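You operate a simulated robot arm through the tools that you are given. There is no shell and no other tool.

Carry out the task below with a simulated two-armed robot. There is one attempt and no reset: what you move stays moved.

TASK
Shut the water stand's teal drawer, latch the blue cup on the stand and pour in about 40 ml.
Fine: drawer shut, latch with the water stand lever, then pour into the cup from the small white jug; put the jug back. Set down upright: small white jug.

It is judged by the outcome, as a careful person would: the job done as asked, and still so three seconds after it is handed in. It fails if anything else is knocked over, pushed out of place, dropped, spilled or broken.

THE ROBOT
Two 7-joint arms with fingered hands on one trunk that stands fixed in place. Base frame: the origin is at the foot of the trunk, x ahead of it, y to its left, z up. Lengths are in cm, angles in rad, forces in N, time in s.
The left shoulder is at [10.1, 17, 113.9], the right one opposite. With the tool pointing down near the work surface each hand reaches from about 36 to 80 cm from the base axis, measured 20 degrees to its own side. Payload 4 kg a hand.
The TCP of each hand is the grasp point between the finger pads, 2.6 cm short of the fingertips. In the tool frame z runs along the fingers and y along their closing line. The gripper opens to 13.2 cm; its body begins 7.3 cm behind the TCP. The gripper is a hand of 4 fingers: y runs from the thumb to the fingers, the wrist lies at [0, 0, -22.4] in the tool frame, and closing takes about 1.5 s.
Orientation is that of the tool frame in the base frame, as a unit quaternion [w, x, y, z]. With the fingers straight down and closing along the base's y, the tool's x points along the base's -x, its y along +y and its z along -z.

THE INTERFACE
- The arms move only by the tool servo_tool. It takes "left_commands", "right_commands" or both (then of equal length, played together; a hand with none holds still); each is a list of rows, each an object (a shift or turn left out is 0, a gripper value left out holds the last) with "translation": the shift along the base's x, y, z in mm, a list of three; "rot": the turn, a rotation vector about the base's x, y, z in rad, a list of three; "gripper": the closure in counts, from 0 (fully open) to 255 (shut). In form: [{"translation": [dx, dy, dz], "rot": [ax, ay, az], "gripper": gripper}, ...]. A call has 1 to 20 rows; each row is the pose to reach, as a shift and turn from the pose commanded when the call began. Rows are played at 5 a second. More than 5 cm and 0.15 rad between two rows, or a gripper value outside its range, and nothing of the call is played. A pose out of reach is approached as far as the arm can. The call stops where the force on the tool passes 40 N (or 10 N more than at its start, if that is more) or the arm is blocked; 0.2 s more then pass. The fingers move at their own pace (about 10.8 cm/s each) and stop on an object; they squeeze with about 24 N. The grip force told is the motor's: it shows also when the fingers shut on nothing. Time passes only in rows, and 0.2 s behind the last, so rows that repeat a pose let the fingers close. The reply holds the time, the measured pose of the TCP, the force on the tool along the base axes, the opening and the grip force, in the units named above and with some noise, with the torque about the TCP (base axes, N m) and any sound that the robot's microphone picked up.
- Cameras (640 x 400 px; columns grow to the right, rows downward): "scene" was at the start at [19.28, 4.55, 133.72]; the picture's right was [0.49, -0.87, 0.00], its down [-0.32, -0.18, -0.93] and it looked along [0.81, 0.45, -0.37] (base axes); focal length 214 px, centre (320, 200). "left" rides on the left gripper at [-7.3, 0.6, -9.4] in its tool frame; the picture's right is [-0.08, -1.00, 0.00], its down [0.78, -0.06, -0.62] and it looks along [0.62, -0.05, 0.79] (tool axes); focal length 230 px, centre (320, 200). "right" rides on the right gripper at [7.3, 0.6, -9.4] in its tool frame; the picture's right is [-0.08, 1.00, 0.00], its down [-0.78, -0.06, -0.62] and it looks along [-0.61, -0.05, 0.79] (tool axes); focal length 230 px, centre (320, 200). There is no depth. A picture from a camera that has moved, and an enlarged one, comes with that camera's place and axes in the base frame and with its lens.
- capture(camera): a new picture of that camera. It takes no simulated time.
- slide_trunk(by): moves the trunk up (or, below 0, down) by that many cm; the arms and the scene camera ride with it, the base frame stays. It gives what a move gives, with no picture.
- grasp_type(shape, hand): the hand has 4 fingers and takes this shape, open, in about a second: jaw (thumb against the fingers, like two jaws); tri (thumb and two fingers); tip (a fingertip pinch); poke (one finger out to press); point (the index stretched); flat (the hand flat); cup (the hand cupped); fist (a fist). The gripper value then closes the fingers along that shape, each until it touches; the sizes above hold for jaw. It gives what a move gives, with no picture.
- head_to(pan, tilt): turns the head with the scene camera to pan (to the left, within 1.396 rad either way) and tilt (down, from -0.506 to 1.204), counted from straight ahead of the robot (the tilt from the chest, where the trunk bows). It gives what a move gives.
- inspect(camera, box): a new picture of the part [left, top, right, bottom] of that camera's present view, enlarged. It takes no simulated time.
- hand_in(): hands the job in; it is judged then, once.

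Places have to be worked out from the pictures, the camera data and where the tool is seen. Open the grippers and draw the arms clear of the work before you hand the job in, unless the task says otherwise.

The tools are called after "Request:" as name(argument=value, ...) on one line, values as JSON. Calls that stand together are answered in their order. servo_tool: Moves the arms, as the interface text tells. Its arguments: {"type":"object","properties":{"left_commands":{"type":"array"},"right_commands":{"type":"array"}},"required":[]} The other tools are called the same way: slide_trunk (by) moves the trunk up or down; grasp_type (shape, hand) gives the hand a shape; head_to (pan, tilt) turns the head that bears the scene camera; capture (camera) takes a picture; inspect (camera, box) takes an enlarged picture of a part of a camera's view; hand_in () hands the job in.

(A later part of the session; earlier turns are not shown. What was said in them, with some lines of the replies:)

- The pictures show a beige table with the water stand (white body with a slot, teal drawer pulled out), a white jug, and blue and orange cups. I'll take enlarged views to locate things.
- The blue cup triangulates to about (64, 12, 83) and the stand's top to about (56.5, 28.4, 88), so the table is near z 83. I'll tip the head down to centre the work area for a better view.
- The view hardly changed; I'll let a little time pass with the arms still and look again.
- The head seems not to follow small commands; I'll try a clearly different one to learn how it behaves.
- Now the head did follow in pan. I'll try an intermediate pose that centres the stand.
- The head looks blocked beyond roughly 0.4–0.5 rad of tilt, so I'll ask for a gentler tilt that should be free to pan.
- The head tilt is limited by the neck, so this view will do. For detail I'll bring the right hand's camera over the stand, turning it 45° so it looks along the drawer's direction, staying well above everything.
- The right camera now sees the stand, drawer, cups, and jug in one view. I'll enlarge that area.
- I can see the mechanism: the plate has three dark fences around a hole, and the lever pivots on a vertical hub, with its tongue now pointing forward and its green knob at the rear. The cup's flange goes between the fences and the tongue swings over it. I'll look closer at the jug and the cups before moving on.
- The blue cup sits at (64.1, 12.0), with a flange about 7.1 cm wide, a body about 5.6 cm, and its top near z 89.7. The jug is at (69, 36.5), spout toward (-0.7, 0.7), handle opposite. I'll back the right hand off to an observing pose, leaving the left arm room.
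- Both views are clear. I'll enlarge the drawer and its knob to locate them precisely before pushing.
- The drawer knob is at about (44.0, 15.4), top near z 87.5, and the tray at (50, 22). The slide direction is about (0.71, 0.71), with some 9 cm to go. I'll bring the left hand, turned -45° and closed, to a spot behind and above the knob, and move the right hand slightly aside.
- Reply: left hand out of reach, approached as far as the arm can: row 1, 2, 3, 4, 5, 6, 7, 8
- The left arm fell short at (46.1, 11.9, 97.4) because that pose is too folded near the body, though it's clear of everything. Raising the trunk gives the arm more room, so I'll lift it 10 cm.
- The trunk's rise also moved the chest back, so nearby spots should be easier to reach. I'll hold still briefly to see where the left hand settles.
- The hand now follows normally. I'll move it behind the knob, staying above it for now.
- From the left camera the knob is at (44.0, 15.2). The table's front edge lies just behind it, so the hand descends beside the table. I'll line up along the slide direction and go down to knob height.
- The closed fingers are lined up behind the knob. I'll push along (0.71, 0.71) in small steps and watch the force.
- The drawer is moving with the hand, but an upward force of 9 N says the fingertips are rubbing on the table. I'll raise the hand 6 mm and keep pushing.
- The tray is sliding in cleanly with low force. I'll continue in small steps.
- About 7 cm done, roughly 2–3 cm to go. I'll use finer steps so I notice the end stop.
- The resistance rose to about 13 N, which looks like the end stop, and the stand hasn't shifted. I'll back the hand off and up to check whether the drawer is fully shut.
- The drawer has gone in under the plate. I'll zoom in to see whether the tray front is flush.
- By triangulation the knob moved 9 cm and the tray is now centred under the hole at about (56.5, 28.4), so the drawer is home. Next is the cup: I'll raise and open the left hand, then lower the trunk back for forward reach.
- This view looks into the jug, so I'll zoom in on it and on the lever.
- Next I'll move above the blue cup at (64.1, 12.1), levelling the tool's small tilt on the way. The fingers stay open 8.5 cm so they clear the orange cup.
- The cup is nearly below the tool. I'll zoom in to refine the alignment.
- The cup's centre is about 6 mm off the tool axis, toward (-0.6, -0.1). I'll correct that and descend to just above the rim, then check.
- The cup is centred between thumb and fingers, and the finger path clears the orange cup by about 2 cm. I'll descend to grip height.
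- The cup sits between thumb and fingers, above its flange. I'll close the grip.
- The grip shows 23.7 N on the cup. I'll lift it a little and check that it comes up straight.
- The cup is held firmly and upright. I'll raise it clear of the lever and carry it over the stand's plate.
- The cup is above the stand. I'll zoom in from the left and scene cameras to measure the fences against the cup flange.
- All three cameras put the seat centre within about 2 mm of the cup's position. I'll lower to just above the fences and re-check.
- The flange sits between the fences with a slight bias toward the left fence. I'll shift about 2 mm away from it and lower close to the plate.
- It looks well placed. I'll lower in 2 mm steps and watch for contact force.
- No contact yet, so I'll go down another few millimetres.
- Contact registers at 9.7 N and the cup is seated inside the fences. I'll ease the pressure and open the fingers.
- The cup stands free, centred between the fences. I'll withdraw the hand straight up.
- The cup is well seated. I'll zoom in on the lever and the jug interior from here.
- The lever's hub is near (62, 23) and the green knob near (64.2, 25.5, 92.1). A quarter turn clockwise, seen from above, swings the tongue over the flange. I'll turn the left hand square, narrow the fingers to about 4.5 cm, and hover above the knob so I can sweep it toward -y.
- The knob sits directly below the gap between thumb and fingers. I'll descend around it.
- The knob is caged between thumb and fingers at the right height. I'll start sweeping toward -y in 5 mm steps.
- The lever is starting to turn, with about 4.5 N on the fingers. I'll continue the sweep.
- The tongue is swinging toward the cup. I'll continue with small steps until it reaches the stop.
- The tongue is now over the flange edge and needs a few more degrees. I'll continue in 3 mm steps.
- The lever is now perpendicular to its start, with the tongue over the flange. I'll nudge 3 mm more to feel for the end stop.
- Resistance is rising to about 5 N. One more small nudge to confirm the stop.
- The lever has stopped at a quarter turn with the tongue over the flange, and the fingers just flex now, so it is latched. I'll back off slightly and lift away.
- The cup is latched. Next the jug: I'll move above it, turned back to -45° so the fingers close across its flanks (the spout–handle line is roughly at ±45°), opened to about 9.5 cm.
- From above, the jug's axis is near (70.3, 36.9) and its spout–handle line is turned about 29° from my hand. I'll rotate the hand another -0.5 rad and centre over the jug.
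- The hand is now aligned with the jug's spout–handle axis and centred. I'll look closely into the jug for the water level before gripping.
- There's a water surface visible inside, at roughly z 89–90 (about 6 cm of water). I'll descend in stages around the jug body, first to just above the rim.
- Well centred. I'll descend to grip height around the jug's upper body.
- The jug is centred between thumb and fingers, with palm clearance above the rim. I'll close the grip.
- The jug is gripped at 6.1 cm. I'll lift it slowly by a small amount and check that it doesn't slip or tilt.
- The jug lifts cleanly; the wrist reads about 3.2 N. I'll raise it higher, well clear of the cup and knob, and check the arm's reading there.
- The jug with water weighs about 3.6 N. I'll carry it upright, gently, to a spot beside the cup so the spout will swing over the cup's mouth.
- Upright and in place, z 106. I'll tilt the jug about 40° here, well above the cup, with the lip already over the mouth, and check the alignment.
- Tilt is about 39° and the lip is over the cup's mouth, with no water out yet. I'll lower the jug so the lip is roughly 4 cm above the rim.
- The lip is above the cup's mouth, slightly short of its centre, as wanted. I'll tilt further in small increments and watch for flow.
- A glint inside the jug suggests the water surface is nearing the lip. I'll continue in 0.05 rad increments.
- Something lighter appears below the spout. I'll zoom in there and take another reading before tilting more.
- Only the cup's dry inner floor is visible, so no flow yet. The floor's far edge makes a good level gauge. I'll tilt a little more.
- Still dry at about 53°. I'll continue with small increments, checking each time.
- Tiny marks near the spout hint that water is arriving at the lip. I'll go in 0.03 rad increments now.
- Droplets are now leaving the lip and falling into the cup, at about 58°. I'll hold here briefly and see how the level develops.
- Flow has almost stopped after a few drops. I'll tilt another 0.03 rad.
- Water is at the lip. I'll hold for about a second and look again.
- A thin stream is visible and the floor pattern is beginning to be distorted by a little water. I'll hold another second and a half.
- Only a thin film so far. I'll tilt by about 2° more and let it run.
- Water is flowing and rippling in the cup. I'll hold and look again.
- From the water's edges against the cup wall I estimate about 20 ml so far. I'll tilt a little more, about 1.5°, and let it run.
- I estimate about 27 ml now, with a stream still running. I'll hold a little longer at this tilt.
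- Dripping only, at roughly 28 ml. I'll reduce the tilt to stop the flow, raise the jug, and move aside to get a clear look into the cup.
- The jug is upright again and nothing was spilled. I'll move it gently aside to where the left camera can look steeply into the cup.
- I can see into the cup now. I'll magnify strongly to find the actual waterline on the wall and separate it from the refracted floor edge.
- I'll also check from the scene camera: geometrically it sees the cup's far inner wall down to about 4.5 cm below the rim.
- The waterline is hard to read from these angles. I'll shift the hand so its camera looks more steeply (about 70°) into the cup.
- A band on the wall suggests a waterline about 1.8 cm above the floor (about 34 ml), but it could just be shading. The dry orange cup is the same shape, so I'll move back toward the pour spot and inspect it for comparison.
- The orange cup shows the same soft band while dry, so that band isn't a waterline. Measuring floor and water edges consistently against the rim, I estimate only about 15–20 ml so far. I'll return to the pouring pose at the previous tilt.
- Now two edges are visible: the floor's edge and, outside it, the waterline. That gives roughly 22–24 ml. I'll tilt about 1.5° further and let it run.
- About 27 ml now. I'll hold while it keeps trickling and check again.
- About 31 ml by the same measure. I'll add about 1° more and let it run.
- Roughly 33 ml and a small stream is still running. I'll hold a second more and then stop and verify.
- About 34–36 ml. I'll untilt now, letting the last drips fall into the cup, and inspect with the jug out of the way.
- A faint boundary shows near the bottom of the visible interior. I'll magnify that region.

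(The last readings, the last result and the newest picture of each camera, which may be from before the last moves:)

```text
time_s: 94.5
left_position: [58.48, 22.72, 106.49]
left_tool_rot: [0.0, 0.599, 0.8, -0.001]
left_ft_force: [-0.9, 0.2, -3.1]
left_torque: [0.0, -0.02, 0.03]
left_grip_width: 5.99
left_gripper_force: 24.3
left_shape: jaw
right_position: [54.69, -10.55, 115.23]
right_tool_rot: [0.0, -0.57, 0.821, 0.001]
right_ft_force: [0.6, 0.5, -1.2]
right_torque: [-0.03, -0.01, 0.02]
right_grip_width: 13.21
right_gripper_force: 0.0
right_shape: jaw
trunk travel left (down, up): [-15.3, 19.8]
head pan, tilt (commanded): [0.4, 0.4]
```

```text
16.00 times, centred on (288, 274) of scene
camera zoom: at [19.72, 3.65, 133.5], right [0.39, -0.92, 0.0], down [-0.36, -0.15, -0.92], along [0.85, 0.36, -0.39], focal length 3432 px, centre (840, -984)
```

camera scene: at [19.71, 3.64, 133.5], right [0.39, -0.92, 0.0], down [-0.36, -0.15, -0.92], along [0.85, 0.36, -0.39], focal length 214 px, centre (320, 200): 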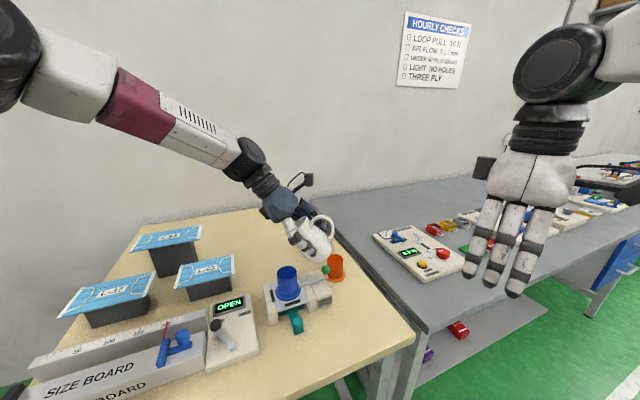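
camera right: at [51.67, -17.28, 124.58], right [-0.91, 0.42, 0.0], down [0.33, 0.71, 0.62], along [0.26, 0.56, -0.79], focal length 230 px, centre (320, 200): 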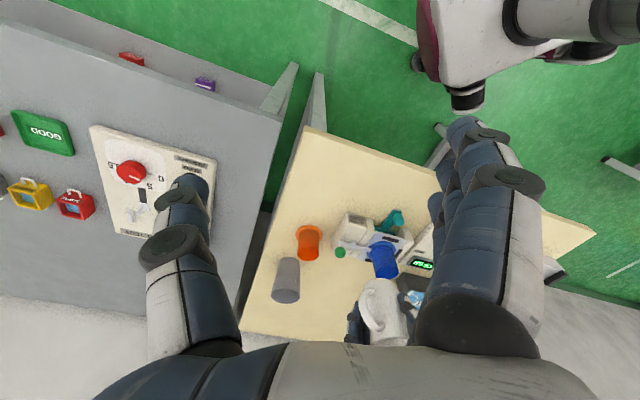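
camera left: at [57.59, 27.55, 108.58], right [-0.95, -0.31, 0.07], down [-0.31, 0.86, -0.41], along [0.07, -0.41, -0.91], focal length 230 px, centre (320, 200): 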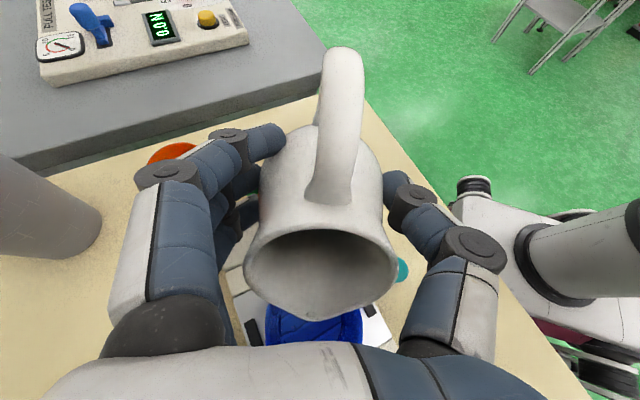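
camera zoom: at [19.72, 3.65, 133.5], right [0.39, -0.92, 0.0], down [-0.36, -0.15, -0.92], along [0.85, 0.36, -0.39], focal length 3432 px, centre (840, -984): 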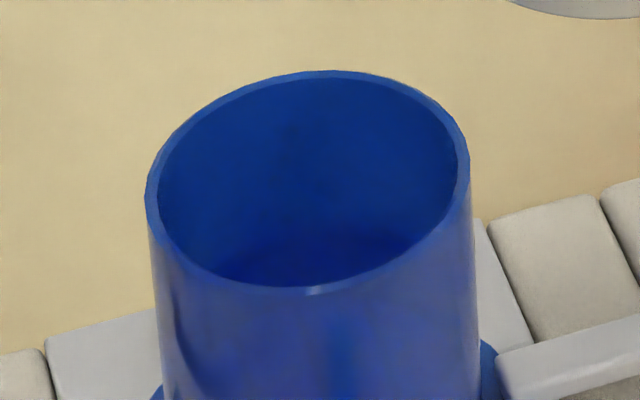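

I'll return to the steep viewing pose to compare with the earlier image from the same place. If the wall line moved outward, it really is the waterline.

Request:
servo_tool(left_commands=[{"translation": [5, 18, 0]}, {"translation": [12, 45, 0]}, {"translation": [20, 75, 0]}, {"translation": [28, 105, 0]}, {"translation": [33, 132, 0]}, {"translation": [36, 148, 0]}, {"translation": [36, 148, 0]}])

Request:
inspect(camera="left", box=[390, 0, 470, 60])

Request:
inspect(camera="left", box=[360, 0, 480, 90])

```text
time_s: 96.1
left_position: [61.98, 37.54, 106.57]
left_tool_rot: [0.0, 0.598, 0.801, -0.002]
left_ft_force: [-0.4, 0.3, -2.6]
left_torque: [0.0, 0.01, -0.02]
left_grip_width: 5.98
left_gripper_force: 23.6
left_shape: jaw
right_position: [54.55, -10.65, 115.25]
right_tool_rot: [0.0, -0.571, 0.821, 0.0]
right_ft_force: [0.5, 0.9, -0.6]
right_torque: [-0.02, -0.03, 0.01]
right_grip_width: 13.19
right_gripper_force: 0.0
right_shape: jaw
trunk travel left (down, up): [-15.3, 19.8]
head pan, tilt (commanded): [0.4, 0.4]
```

```text
6.67 times, centred on (430, 30) of left
camera zoom: at [64.62, 30.68, 115.89], right [-0.93, -0.36, 0.0], down [-0.28, 0.74, 0.62], along [-0.22, 0.57, -0.79], focal length 1534 px, centre (-413, 1333)
```

zoom: 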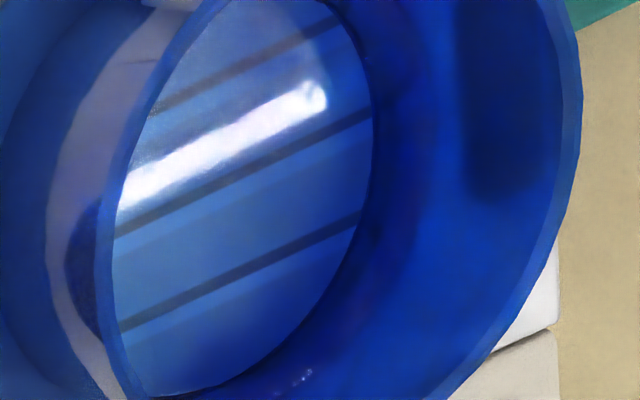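

```text
4.44 times, centred on (420, 45) of left
camera zoom: at [64.62, 30.68, 115.89], right [-0.93, -0.36, 0.0], down [-0.28, 0.74, 0.62], along [-0.22, 0.57, -0.79], focal length 1022 px, centre (-124, 889)
```

zoom: 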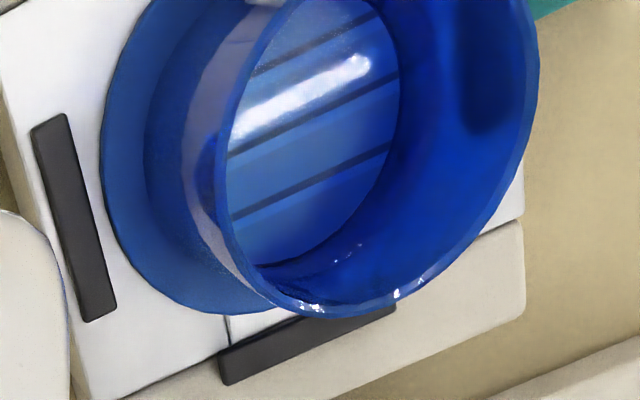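

The disc boundary shifted outward compared with the earlier image, so there's clearly more water now. I'll check the far-wall waterline from the scene camera again now that the surface has settled.

Request:
inspect(camera="scene", box=[278, 264, 298, 276])

Request:
inspect(camera="left", box=[420, 0, 450, 20])

Request:
inspect(camera="left", box=[405, 35, 445, 62])

```text
16.00 times, centred on (288, 270) of scene
camera zoom: at [19.71, 3.65, 133.5], right [0.39, -0.92, 0.0], down [-0.36, -0.15, -0.92], along [0.85, 0.36, -0.39], focal length 3432 px, centre (832, -920)
```

zoom: 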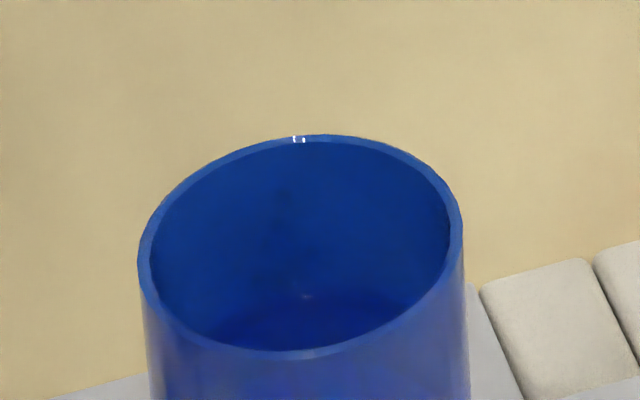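

```text
16.00 times, centred on (435, 10) of left
camera zoom: at [64.62, 30.68, 115.89], right [-0.93, -0.36, 0.0], down [-0.28, 0.74, 0.62], along [-0.22, 0.57, -0.79], focal length 3681 px, centre (-1520, 3240)
```

zoom: 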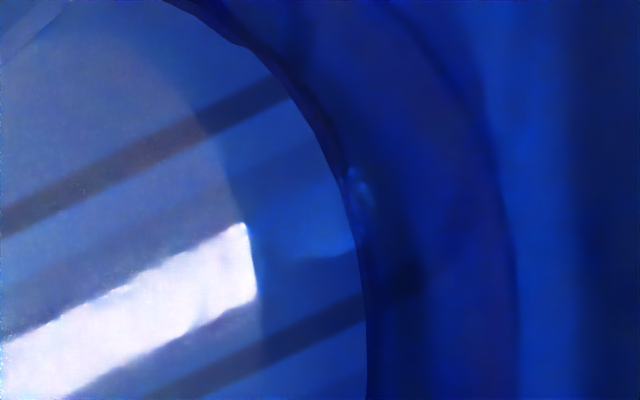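

```text
14.81 times, centred on (425, 48) of left
camera zoom: at [64.62, 30.68, 115.89], right [-0.93, -0.36, 0.0], down [-0.28, 0.74, 0.62], along [-0.22, 0.57, -0.79], focal length 3408 px, centre (-1236, 2444)
```

zoom: 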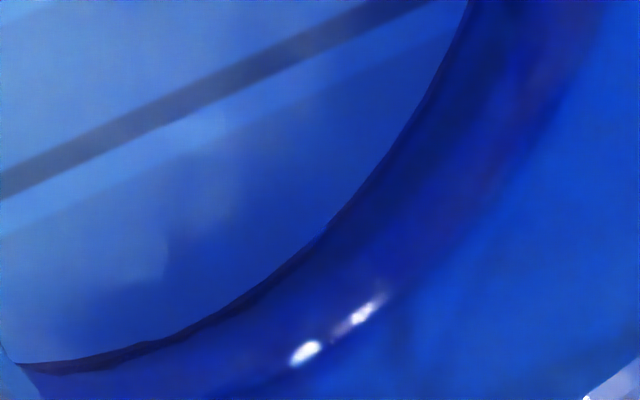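

The strong zoom now resolves three arcs that agree with each other: the mirrored rim and the waterline both put the surface about 3.3 cm below the rim. That's about 2.0–2.5 cm of water, or roughly 36–46 ml, so close to the 40 ml target. I'll stop pouring and carry the jug back over its original spot.

Request:
servo_tool(left_commands=[{"translation": [15, -1, 0]}, {"translation": [35, -3, 0]}, {"translation": [55, -5, 0]}, {"translation": [72, -6, 0]}, {"translation": [82, -7, 0]}, {"translation": [82, -7, -30]}, {"translation": [82, -7, -60]}, {"translation": [82, -7, -90]}, {"translation": [82, -7, -120]}, {"translation": [82, -7, -140]}, {"translation": [82, -7, -152]}, {"translation": [82, -7, -152]}])

Request:
inspect(camera="scene", box=[240, 190, 340, 290])

Request:
inspect(camera="right", box=[300, 220, 400, 320])

```text
time_s: 98.7
left_position: [70.26, 36.81, 91.43]
left_tool_rot: [-0.001, 0.599, 0.8, -0.002]
left_ft_force: [-0.1, 0.4, -2.7]
left_torque: [0.01, 0.03, 0.01]
left_grip_width: 5.95
left_gripper_force: 23.8
left_shape: jaw
right_position: [54.64, -10.59, 115.17]
right_tool_rot: [-0.001, -0.57, 0.822, 0.0]
right_ft_force: [0.1, 0.0, -0.6]
right_torque: [0.0, -0.01, 0.01]
right_grip_width: 13.19
right_gripper_force: 0.1
right_shape: jaw
trunk travel left (down, up): [-15.3, 19.8]
head pan, tilt (commanded): [0.4, 0.4]
```

```text
4.00 times, centred on (290, 240) of scene
camera zoom: at [19.71, 3.66, 133.51], right [0.39, -0.92, 0.0], down [-0.36, -0.15, -0.92], along [0.85, 0.36, -0.39], focal length 858 px, centre (440, 40)
```

zoom: 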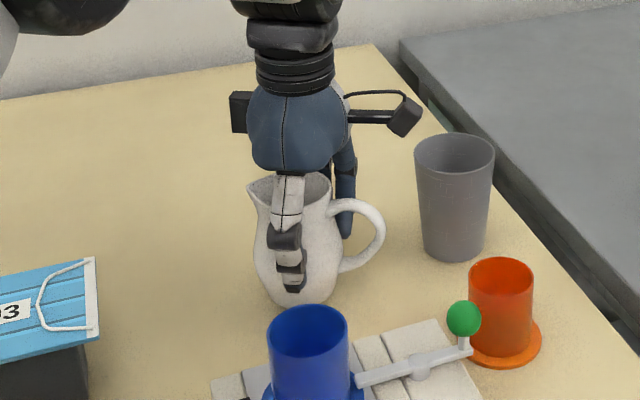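

```text
4.00 times, centred on (350, 270) of right
camera zoom: at [51.64, -17.29, 124.61], right [-0.91, 0.42, 0.0], down [0.33, 0.71, 0.62], along [0.26, 0.56, -0.79], focal length 920 px, centre (200, -80)
```

zoom: 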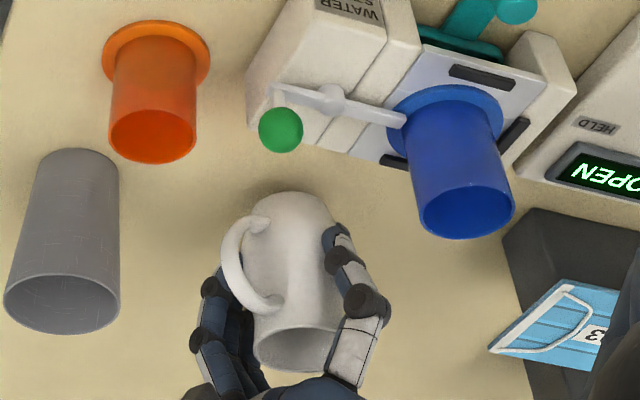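

The jug is just above its original spot. I'll lower in small steps, watching for contact.

Request:
servo_tool(left_commands=[{"translation": [0, 0, -3]}, {"translation": [0, 0, -6]}, {"translation": [0, 0, -6]}])

Request:
capture(camera="left")

```text
time_s: 99.5
left_position: [70.2, 36.8, 90.84]
left_tool_rot: [0.001, 0.599, 0.801, -0.001]
left_ft_force: [-0.3, -0.4, -3.3]
left_torque: [-0.04, -0.02, -0.04]
left_grip_width: 5.95
left_gripper_force: 24.5
left_shape: jaw
right_position: [54.7, -10.55, 115.19]
right_tool_rot: [0.0, -0.57, 0.821, 0.0]
right_ft_force: [0.1, 0.5, 0.2]
right_torque: [-0.01, 0.01, -0.01]
right_grip_width: 13.19
right_gripper_force: 0.0
right_shape: jaw
trunk travel left (down, up): [-15.3, 19.8]
head pan, tilt (commanded): [0.4, 0.4]
```

```text
taken
camera left: at [72.83, 29.94, 100.17], right [-0.93, -0.36, 0.0], down [-0.28, 0.74, 0.62], along [-0.22, 0.57, -0.79], focal length 230 px, centre (320, 200)
```

left: 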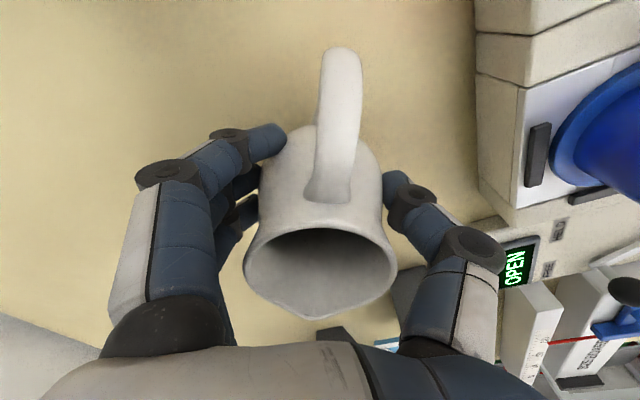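

No contact yet. I'll go down a few more millimetres.

Request:
servo_tool(left_commands=[{"translation": [0, 0, -3]}, {"translation": [0, 0, -5]}, {"translation": [0, 0, -5]}])

```text
time_s: 100.3
left_position: [70.17, 36.89, 90.3]
left_tool_rot: [0.0, 0.599, 0.801, -0.002]
left_ft_force: [-0.3, 0.4, -3.6]
left_torque: [0.01, -0.01, 0.01]
left_grip_width: 5.96
left_gripper_force: 24.4
left_shape: jaw
right_position: [54.63, -10.78, 115.1]
right_tool_rot: [0.0, -0.571, 0.821, -0.001]
right_ft_force: [-0.7, -0.9, -0.7]
right_torque: [0.02, -0.02, 0.01]
right_grip_width: 13.17
right_gripper_force: 0.0
right_shape: jaw
trunk travel left (down, up): [-15.3, 19.8]
head pan, tilt (commanded): [0.4, 0.4]
```

Request:
servo_tool(left_commands=[{"translation": [0, 0, -2]}, {"translation": [0, 0, -3]}, {"translation": [0, 0, -3]}])

```text
time_s: 101.1
left_position: [70.28, 36.85, 90.08]
left_tool_rot: [0.0, 0.6, 0.8, -0.002]
left_ft_force: [-1.1, 0.6, 0.4]
left_torque: [0.05, -0.05, -0.01]
left_grip_width: 5.95
left_gripper_force: 23.9
left_shape: jaw
right_position: [54.59, -10.72, 115.2]
right_tool_rot: [0.0, -0.571, 0.821, 0.0]
right_ft_force: [-0.2, 0.6, 0.3]
right_torque: [0.04, -0.02, 0.03]
right_grip_width: 13.2
right_gripper_force: 0.0
right_shape: jaw
trunk travel left (down, up): [-15.3, 19.8]
head pan, tilt (commanded): [0.4, 0.4]
```

The weight is now on the table. I'll open the fingers gradually.

Request:
servo_tool(left_commands=[{"translation": [0, 0, -1], "gripper": 255}, {"translation": [0, 0, -1], "gripper": 135}, {"translation": [0, 0, -1], "gripper": 120}, {"translation": [0, 0, -1], "gripper": 105}, {"translation": [0, 0, -1], "gripper": 90}, {"translation": [0, 0, -1], "gripper": 75}, {"translation": [0, 0, -1], "gripper": 65}, {"translation": [0, 0, -1], "gripper": 65}])

Request:
capture(camera="left")

Request:
inspect(camera="right", box=[300, 220, 400, 320])

Request:
inspect(camera="scene", box=[240, 190, 340, 290])

```text
time_s: 102.9
left_position: [70.3, 36.83, 89.91]
left_tool_rot: [0.0, 0.599, 0.8, -0.001]
left_ft_force: [0.2, 0.0, -0.2]
left_torque: [-0.01, -0.02, 0.0]
left_grip_width: 9.79
left_gripper_force: 0.0
left_shape: jaw
right_position: [54.68, -10.77, 115.21]
right_tool_rot: [0.0, -0.57, 0.822, 0.0]
right_ft_force: [0.1, -0.7, -0.1]
right_torque: [0.04, 0.03, 0.04]
right_grip_width: 13.18
right_gripper_force: 0.0
right_shape: jaw
trunk travel left (down, up): [-15.3, 19.8]
head pan, tilt (commanded): [0.4, 0.4]
```

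```text
taken
camera left: at [72.83, 29.94, 99.31], right [-0.93, -0.36, 0.0], down [-0.28, 0.74, 0.62], along [-0.22, 0.57, -0.79], focal length 230 px, centre (320, 200)
```

left: 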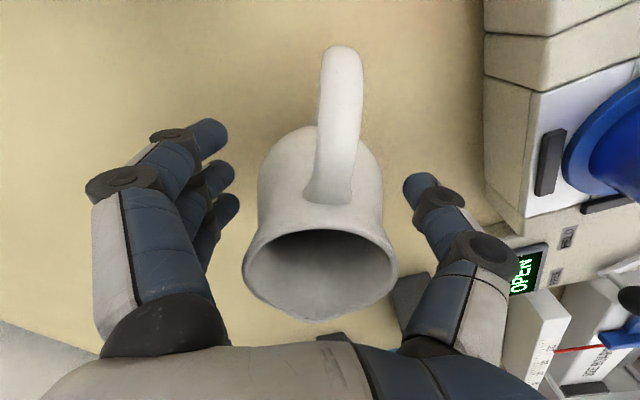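

```text
4.00 times, centred on (350, 270) of right
camera zoom: at [51.63, -17.3, 124.6], right [-0.91, 0.42, 0.0], down [0.33, 0.71, 0.62], along [0.26, 0.56, -0.79], focal length 920 px, centre (200, -80)
```

zoom: 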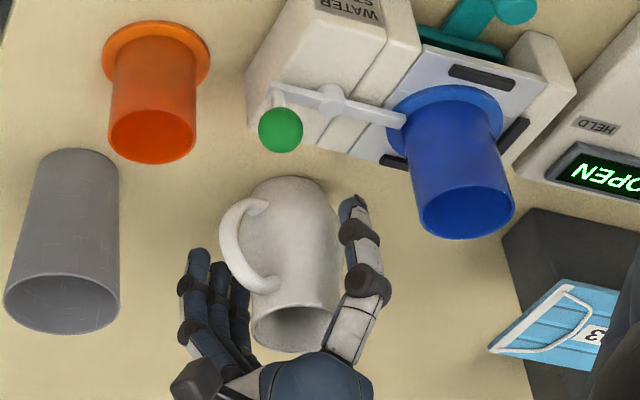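

```text
4.00 times, centred on (290, 240) of scene
camera zoom: at [19.69, 3.65, 133.5], right [0.39, -0.92, 0.0], down [-0.36, -0.15, -0.92], along [0.85, 0.36, -0.39], focal length 858 px, centre (440, 40)
```

zoom: 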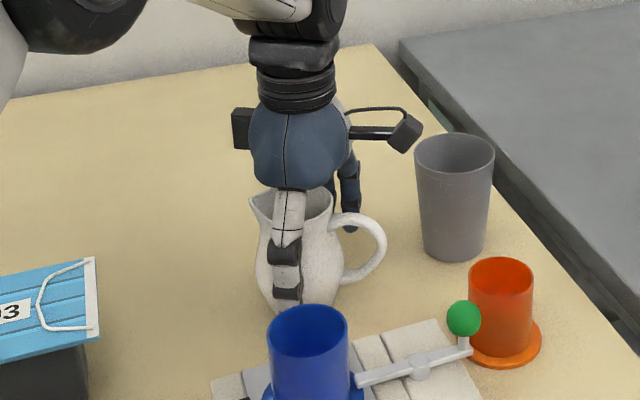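

The jug is standing upright in its place, released. I'll lift the hand straight up and out of the way.

Request:
servo_tool(left_commands=[{"translation": [0, 0, 25]}, {"translation": [0, 0, 60]}, {"translation": [0, 0, 100]}, {"translation": [0, 0, 140]}, {"translation": [0, 0, 175]}])

Request:
capture(camera="left")

Request:
capture(camera="scene")

```text
time_s: 104.1
left_position: [70.29, 36.81, 107.51]
left_tool_rot: [-0.001, 0.599, 0.801, 0.0]
left_ft_force: [0.3, 0.3, -0.2]
left_torque: [0.01, -0.02, -0.02]
left_grip_width: 9.78
left_gripper_force: 0.0
left_shape: jaw
right_position: [54.64, -10.6, 115.2]
right_tool_rot: [0.0, -0.571, 0.821, 0.0]
right_ft_force: [-0.8, 0.4, 0.2]
right_torque: [0.01, -0.02, -0.01]
right_grip_width: 13.18
right_gripper_force: 0.1
right_shape: jaw
trunk travel left (down, up): [-15.3, 19.8]
head pan, tilt (commanded): [0.4, 0.4]
```

```text
taken
camera left: at [72.79, 29.89, 116.84], right [-0.93, -0.36, 0.0], down [-0.28, 0.74, 0.62], along [-0.22, 0.58, -0.79], focal length 230 px, centre (320, 200)
```

left: 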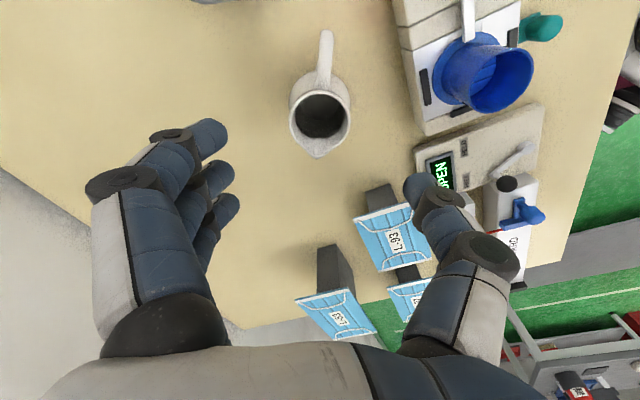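

```text
taken
camera scene: at [19.64, 3.63, 133.52], right [0.39, -0.92, 0.0], down [-0.36, -0.15, -0.92], along [0.85, 0.36, -0.39], focal length 214 px, centre (320, 200)
```

scene: 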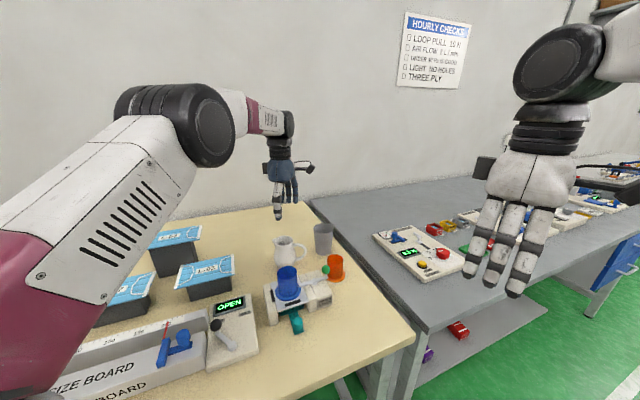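

Both vessels stand well. I'll compare the jug's interior with the earlier view as another check on the volume poured.

Request:
inspect(camera="left", box=[288, 75, 353, 157])

Request:
inspect(camera="left", box=[420, 20, 550, 125])

```text
4.88 times, centred on (320, 116) of left
camera zoom: at [72.79, 29.89, 116.84], right [-0.93, -0.36, 0.0], down [-0.28, 0.74, 0.62], along [-0.22, 0.58, -0.79], focal length 1122 px, centre (318, 610)
```

zoom: 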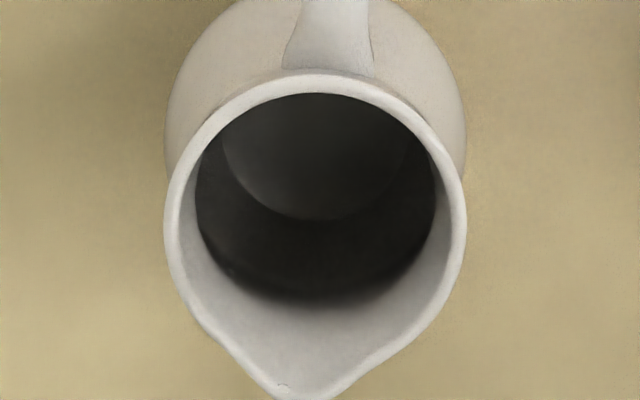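

```text
3.81 times, centred on (485, 72) of left
camera zoom: at [72.79, 29.89, 116.84], right [-0.93, -0.36, 0.0], down [-0.28, 0.74, 0.62], along [-0.22, 0.58, -0.79], focal length 876 px, centre (-309, 686)
```

zoom: 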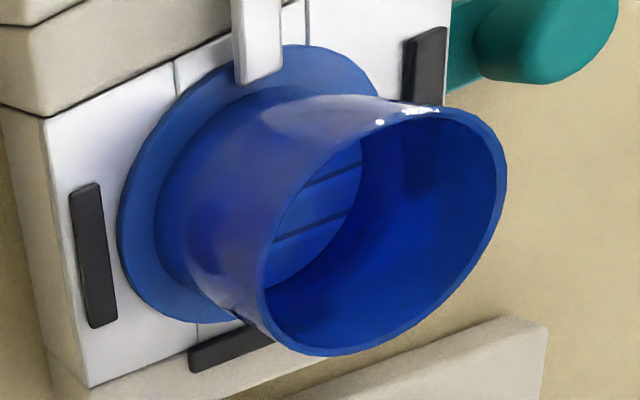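

With the hand free I can now look almost straight down into the cup, where the rim, waterline and reflections are concentric and easy to compare. I'll move the camera above the blue cup.

Request:
servo_tool(left_commands=[{"translation": [-35, -7, 0]}, {"translation": [-75, -15, 0]}, {"translation": [-115, -23, 0]}, {"translation": [-150, -29, 0]}, {"translation": [-159, -31, 0]}, {"translation": [-159, -31, 0]}])

Request:
capture(camera="left")

Request:
inspect(camera="left", box=[270, 0, 370, 80])

```text
time_s: 105.5
left_position: [54.32, 33.62, 107.46]
left_tool_rot: [0.0, 0.599, 0.801, -0.001]
left_ft_force: [0.2, -0.5, -1.0]
left_torque: [-0.01, 0.01, 0.04]
left_grip_width: 9.77
left_gripper_force: 0.1
left_shape: jaw
right_position: [54.56, -10.5, 115.1]
right_tool_rot: [-0.001, -0.57, 0.822, 0.0]
right_ft_force: [-0.1, -0.9, -0.4]
right_torque: [-0.01, 0.04, 0.02]
right_grip_width: 13.19
right_gripper_force: 0.1
right_shape: jaw
trunk travel left (down, up): [-15.3, 19.8]
head pan, tilt (commanded): [0.4, 0.4]
```

```text
taken
camera left: at [56.92, 26.79, 116.87], right [-0.93, -0.36, 0.0], down [-0.28, 0.74, 0.62], along [-0.22, 0.57, -0.79], focal length 230 px, centre (320, 200)
```

left: 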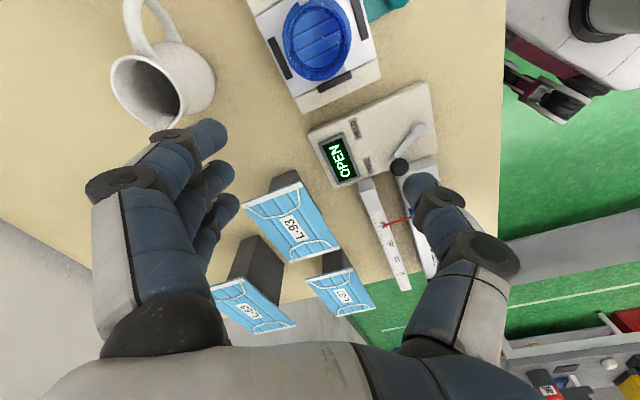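

```text
5.00 times, centred on (320, 40) of left
camera zoom: at [56.92, 26.79, 116.87], right [-0.93, -0.36, 0.0], down [-0.28, 0.74, 0.62], along [-0.22, 0.57, -0.79], focal length 1150 px, centre (320, 1000)
```

zoom: 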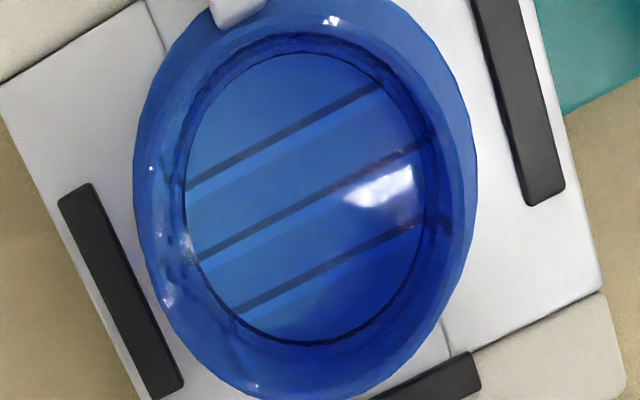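

This is an excellent view. I'll enlarge it further to measure the rings.

Request:
inspect(camera="left", box=[278, 0, 362, 52])

Request:
inspect(camera="left", box=[280, 20, 320, 60])

Request:
inspect(camera="left", box=[320, 20, 360, 60])

```text
7.62 times, centred on (320, 26) of left
camera zoom: at [56.92, 26.79, 116.87], right [-0.93, -0.36, 0.0], down [-0.28, 0.74, 0.62], along [-0.22, 0.57, -0.79], focal length 1753 px, centre (320, 1526)
```

zoom: 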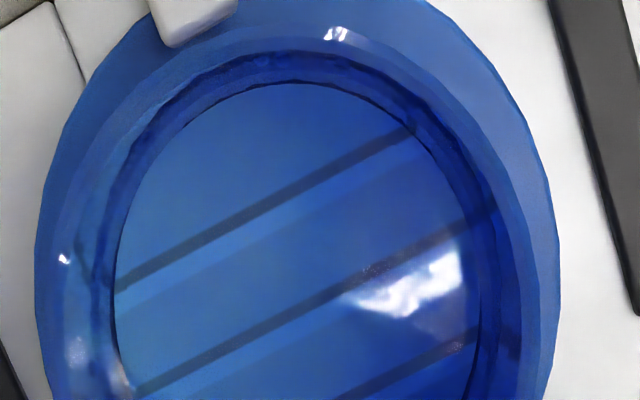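

```text
10.00 times, centred on (300, 40) of left
camera zoom: at [56.92, 26.79, 116.87], right [-0.93, -0.36, 0.0], down [-0.28, 0.74, 0.62], along [-0.22, 0.57, -0.79], focal length 2301 px, centre (520, 1800)
```

zoom: 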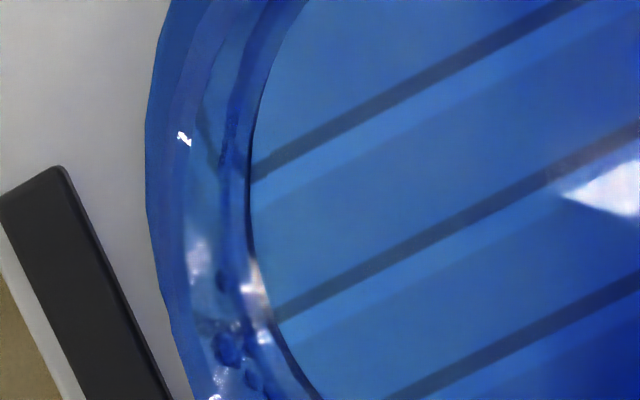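

```text
10.00 times, centred on (340, 40) of left
camera zoom: at [56.92, 26.79, 116.87], right [-0.93, -0.36, 0.0], down [-0.28, 0.74, 0.62], along [-0.22, 0.57, -0.79], focal length 2301 px, centre (120, 1800)
```

zoom: 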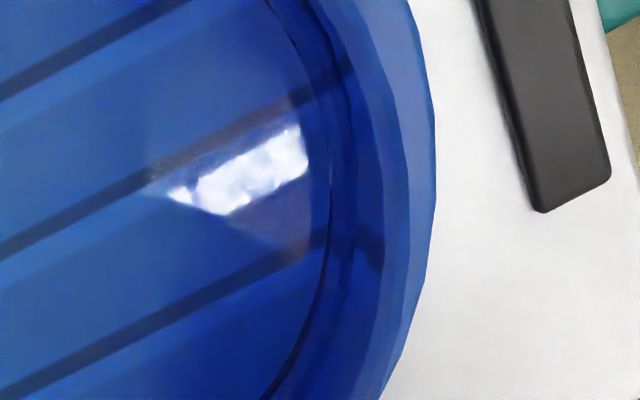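

The straight-down view resolves the rings: rim, waterline (about 3.4 cm below the rim), and the floor edge. To pin down the cup's dry depth I'll take the same straight-down view of the identical dry orange cup.

Request:
servo_tool(left_commands=[{"translation": [35, -18, 0]}, {"translation": [75, -38, 0]}, {"translation": [115, -58, -10]}, {"translation": [145, -74, -30]}, {"translation": [154, -79, -47]}, {"translation": [154, -79, -47]}])

Request:
capture(camera="left")

Request:
inspect(camera="left", box=[270, 0, 370, 80])

```text
time_s: 106.9
left_position: [69.77, 25.78, 102.66]
left_tool_rot: [0.0, 0.599, 0.801, -0.001]
left_ft_force: [-0.2, -0.1, -1.1]
left_torque: [0.02, -0.02, -0.02]
left_grip_width: 9.79
left_gripper_force: 0.0
left_shape: jaw
right_position: [54.62, -10.54, 115.17]
right_tool_rot: [0.0, -0.571, 0.821, 0.0]
right_ft_force: [-1.0, -0.8, 0.6]
right_torque: [0.01, 0.01, 0.0]
right_grip_width: 13.18
right_gripper_force: 0.1
right_shape: jaw
trunk travel left (down, up): [-15.3, 19.8]
head pan, tilt (commanded): [0.4, 0.4]
```

```text
taken
camera left: at [72.34, 18.94, 112.1], right [-0.93, -0.36, 0.0], down [-0.28, 0.74, 0.62], along [-0.22, 0.57, -0.79], focal length 230 px, centre (320, 200)
```

left: 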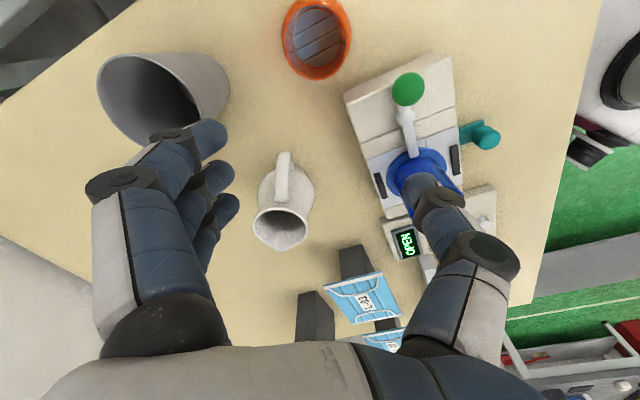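

```text
5.00 times, centred on (320, 40) of left
camera zoom: at [72.34, 18.94, 112.1], right [-0.93, -0.36, 0.0], down [-0.28, 0.74, 0.62], along [-0.22, 0.57, -0.79], focal length 1150 px, centre (320, 1000)
```

zoom: 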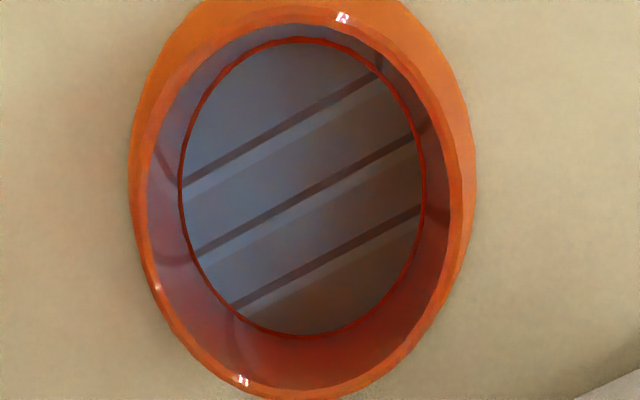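

Nearly the same framing. I'll take the same close-ups for exact ring sizes.

Request:
inspect(camera="left", box=[280, 20, 320, 60])

Request:
inspect(camera="left", box=[320, 20, 360, 60])

```text
10.00 times, centred on (300, 40) of left
camera zoom: at [72.34, 18.94, 112.1], right [-0.93, -0.36, 0.0], down [-0.28, 0.74, 0.62], along [-0.22, 0.57, -0.79], focal length 2301 px, centre (520, 1800)
```

zoom: 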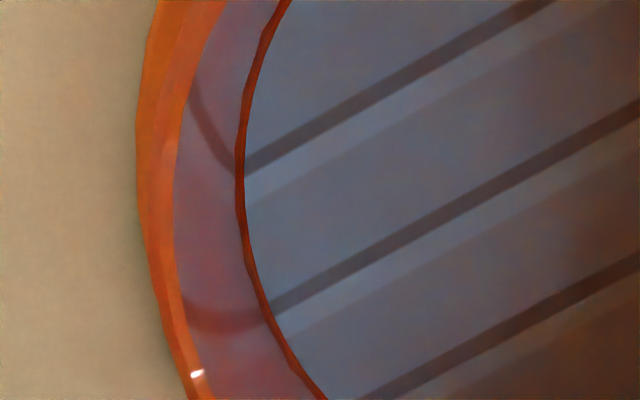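

```text
10.00 times, centred on (340, 40) of left
camera zoom: at [72.34, 18.94, 112.1], right [-0.93, -0.36, 0.0], down [-0.28, 0.74, 0.62], along [-0.22, 0.57, -0.79], focal length 2301 px, centre (120, 1800)
```

zoom: 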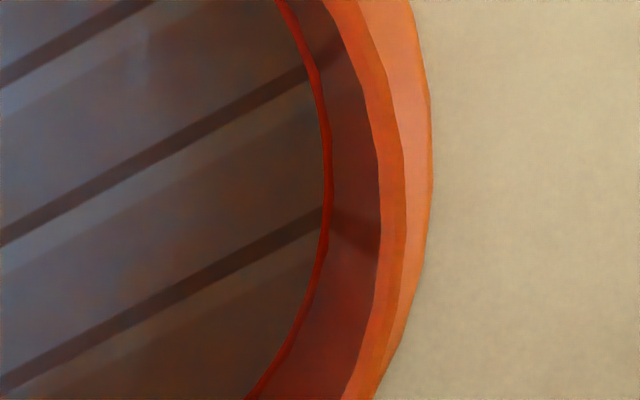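

The comparison gives a dry depth of about 5.6–5.8 cm and a water depth of about 2.2 cm, so close to 40 ml, and I'm done pouring. I'll verify the latch angle and drawer from this view.

Request:
inspect(camera="left", box=[330, 50, 520, 230])

Request:
inspect(camera="scene", box=[255, 250, 345, 340])

```text
2.22 times, centred on (425, 140) of left
camera zoom: at [72.34, 18.94, 112.1], right [-0.93, -0.36, 0.0], down [-0.28, 0.74, 0.62], along [-0.22, 0.57, -0.79], focal length 511 px, centre (87, 333)
```

zoom: 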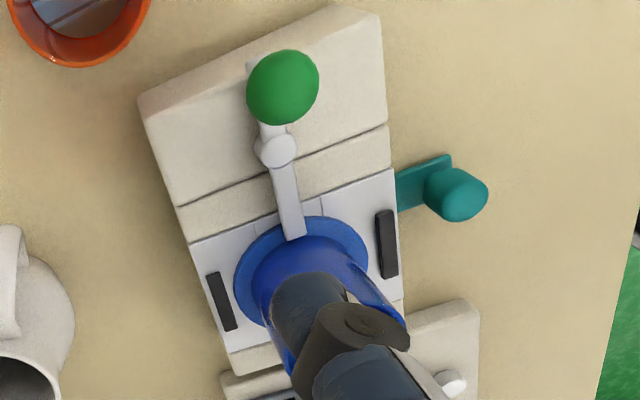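

```text
4.44 times, centred on (300, 295) of scene
camera zoom: at [19.67, 3.65, 133.51], right [0.39, -0.92, 0.0], down [-0.36, -0.15, -0.92], along [0.85, 0.36, -0.39], focal length 953 px, centre (409, -222)
```

zoom: 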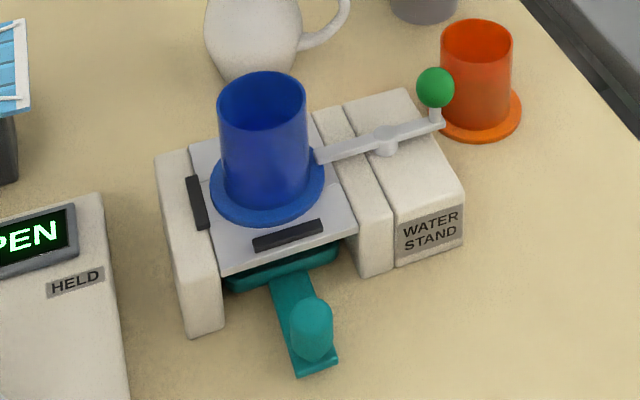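

The latch bar lies across the flange at a quarter turn, and the drawer front sits back behind the rail fronts, shut. I'll open the left hand fully and retract it to its starting area, and ease the right hand back too.

Request:
servo_tool(left_commands=[{"translation": [0, 0, 45], "gripper": 0}, {"translation": [0, 0, 90], "gripper": 0}, {"translation": [0, 0, 135]}, {"translation": [-28, 14, 155], "rot": [0, 0, 0.128]}, {"translation": [-56, 28, 160], "rot": [0, 0, 0.256]}, {"translation": [-84, 42, 162], "rot": [0, 0, 0.384]}, {"translation": [-112, 56, 162], "rot": [0, 0, 0.512]}, {"translation": [-140, 70, 162], "rot": [0, 0, 0.64]}, {"translation": [-168, 84, 162], "rot": [0, 0, 0.768]}, {"translation": [-196, 98, 162], "rot": [0, 0, 0.896]}, {"translation": [-224, 112, 162], "rot": [0, 0, 1.024]}, {"translation": [-252, 126, 162], "rot": [0, 0, 1.152]}, {"translation": [-278, 138, 162], "rot": [0, 0, 1.28]}])

Request:
capture(camera="scene")

Request:
capture(camera="right")

Request:
capture(camera="left")

```text
time_s: 109.7
left_position: [41.59, 40.21, 118.63]
left_tool_rot: [0.005, -0.004, 1.0, -0.022]
left_ft_force: [0.4, -0.2, -0.4]
left_torque: [-0.03, -0.03, -0.05]
left_grip_width: 13.2
left_gripper_force: 0.0
left_shape: jaw
right_position: [54.67, -10.59, 115.25]
right_tool_rot: [0.0, -0.57, 0.821, 0.0]
right_ft_force: [-0.5, -0.4, 0.2]
right_torque: [0.02, 0.01, -0.02]
right_grip_width: 13.22
right_gripper_force: 0.1
right_shape: jaw
trunk travel left (down, up): [-15.3, 19.8]
head pan, tilt (commanded): [0.4, 0.4]
```

```text
taken
camera scene: at [19.77, 3.45, 133.63], right [0.37, -0.93, 0.0], down [-0.35, -0.14, -0.93], along [0.86, 0.34, -0.38], focal length 214 px, centre (320, 200)
```

scene: 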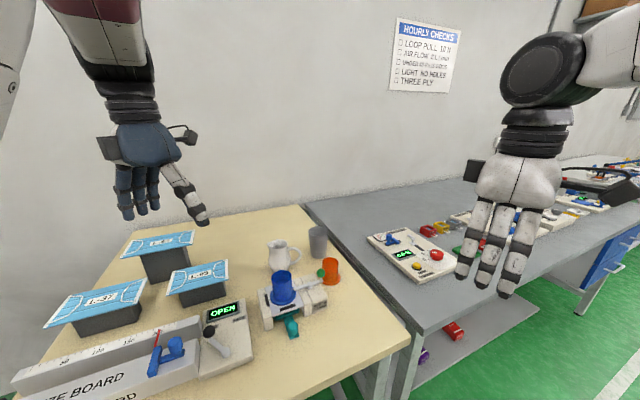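

```text
taken
camera right: at [51.61, -17.3, 124.62], right [-0.91, 0.42, 0.0], down [0.33, 0.71, 0.62], along [0.26, 0.56, -0.79], focal length 230 px, centre (320, 200)
```

right: 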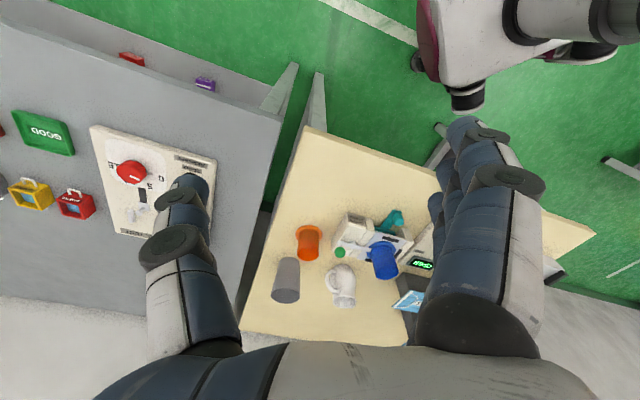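

```text
taken
camera left: at [48.78, 41.18, 128.0], right [0.09, -1.0, 0.04], down [-0.79, -0.04, 0.61], along [-0.61, -0.09, -0.79], focal length 230 px, centre (320, 200)
```

left: 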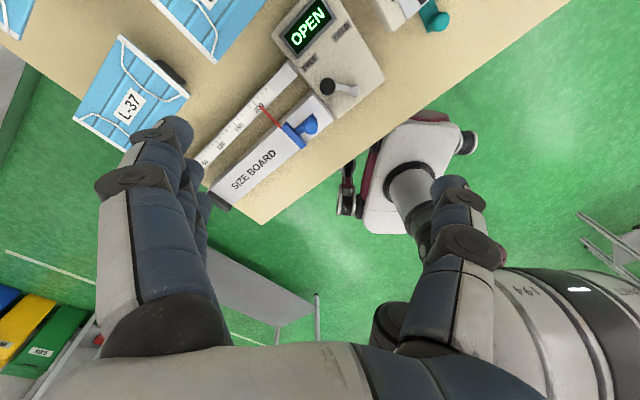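

Everything checks out: the drawer is shut, the cup latched with about 40 ml in it, and the jug back upright in its place. Both hands are open and clear, so I'm handing the job in.

Request:
hand_in()

```text
The job is handed in.
```

I handed the job in with all the steps done, but I had no direct way to check that the cup holds exactly 40 ml.

- **Drawer:** the teal drawer slid in about 9 cm until it met a firm stop, and the stand didn't move.
- **Cup:** the blue cup sits between the stand's fences, with the lever turned a quarter turn so its bar lies over the cup's base rim.
- **Water:** I poured from the small white jug in two goes. The amount is my estimate from the water level in the camera views: most likely close to 40 ml, but it could be anywhere from about 31 to 47 ml.
- **Jug:** it is back on its original spot, upright.

I saw no spills, and nothing else looked moved or knocked over. Both hands are open and clear of the table.
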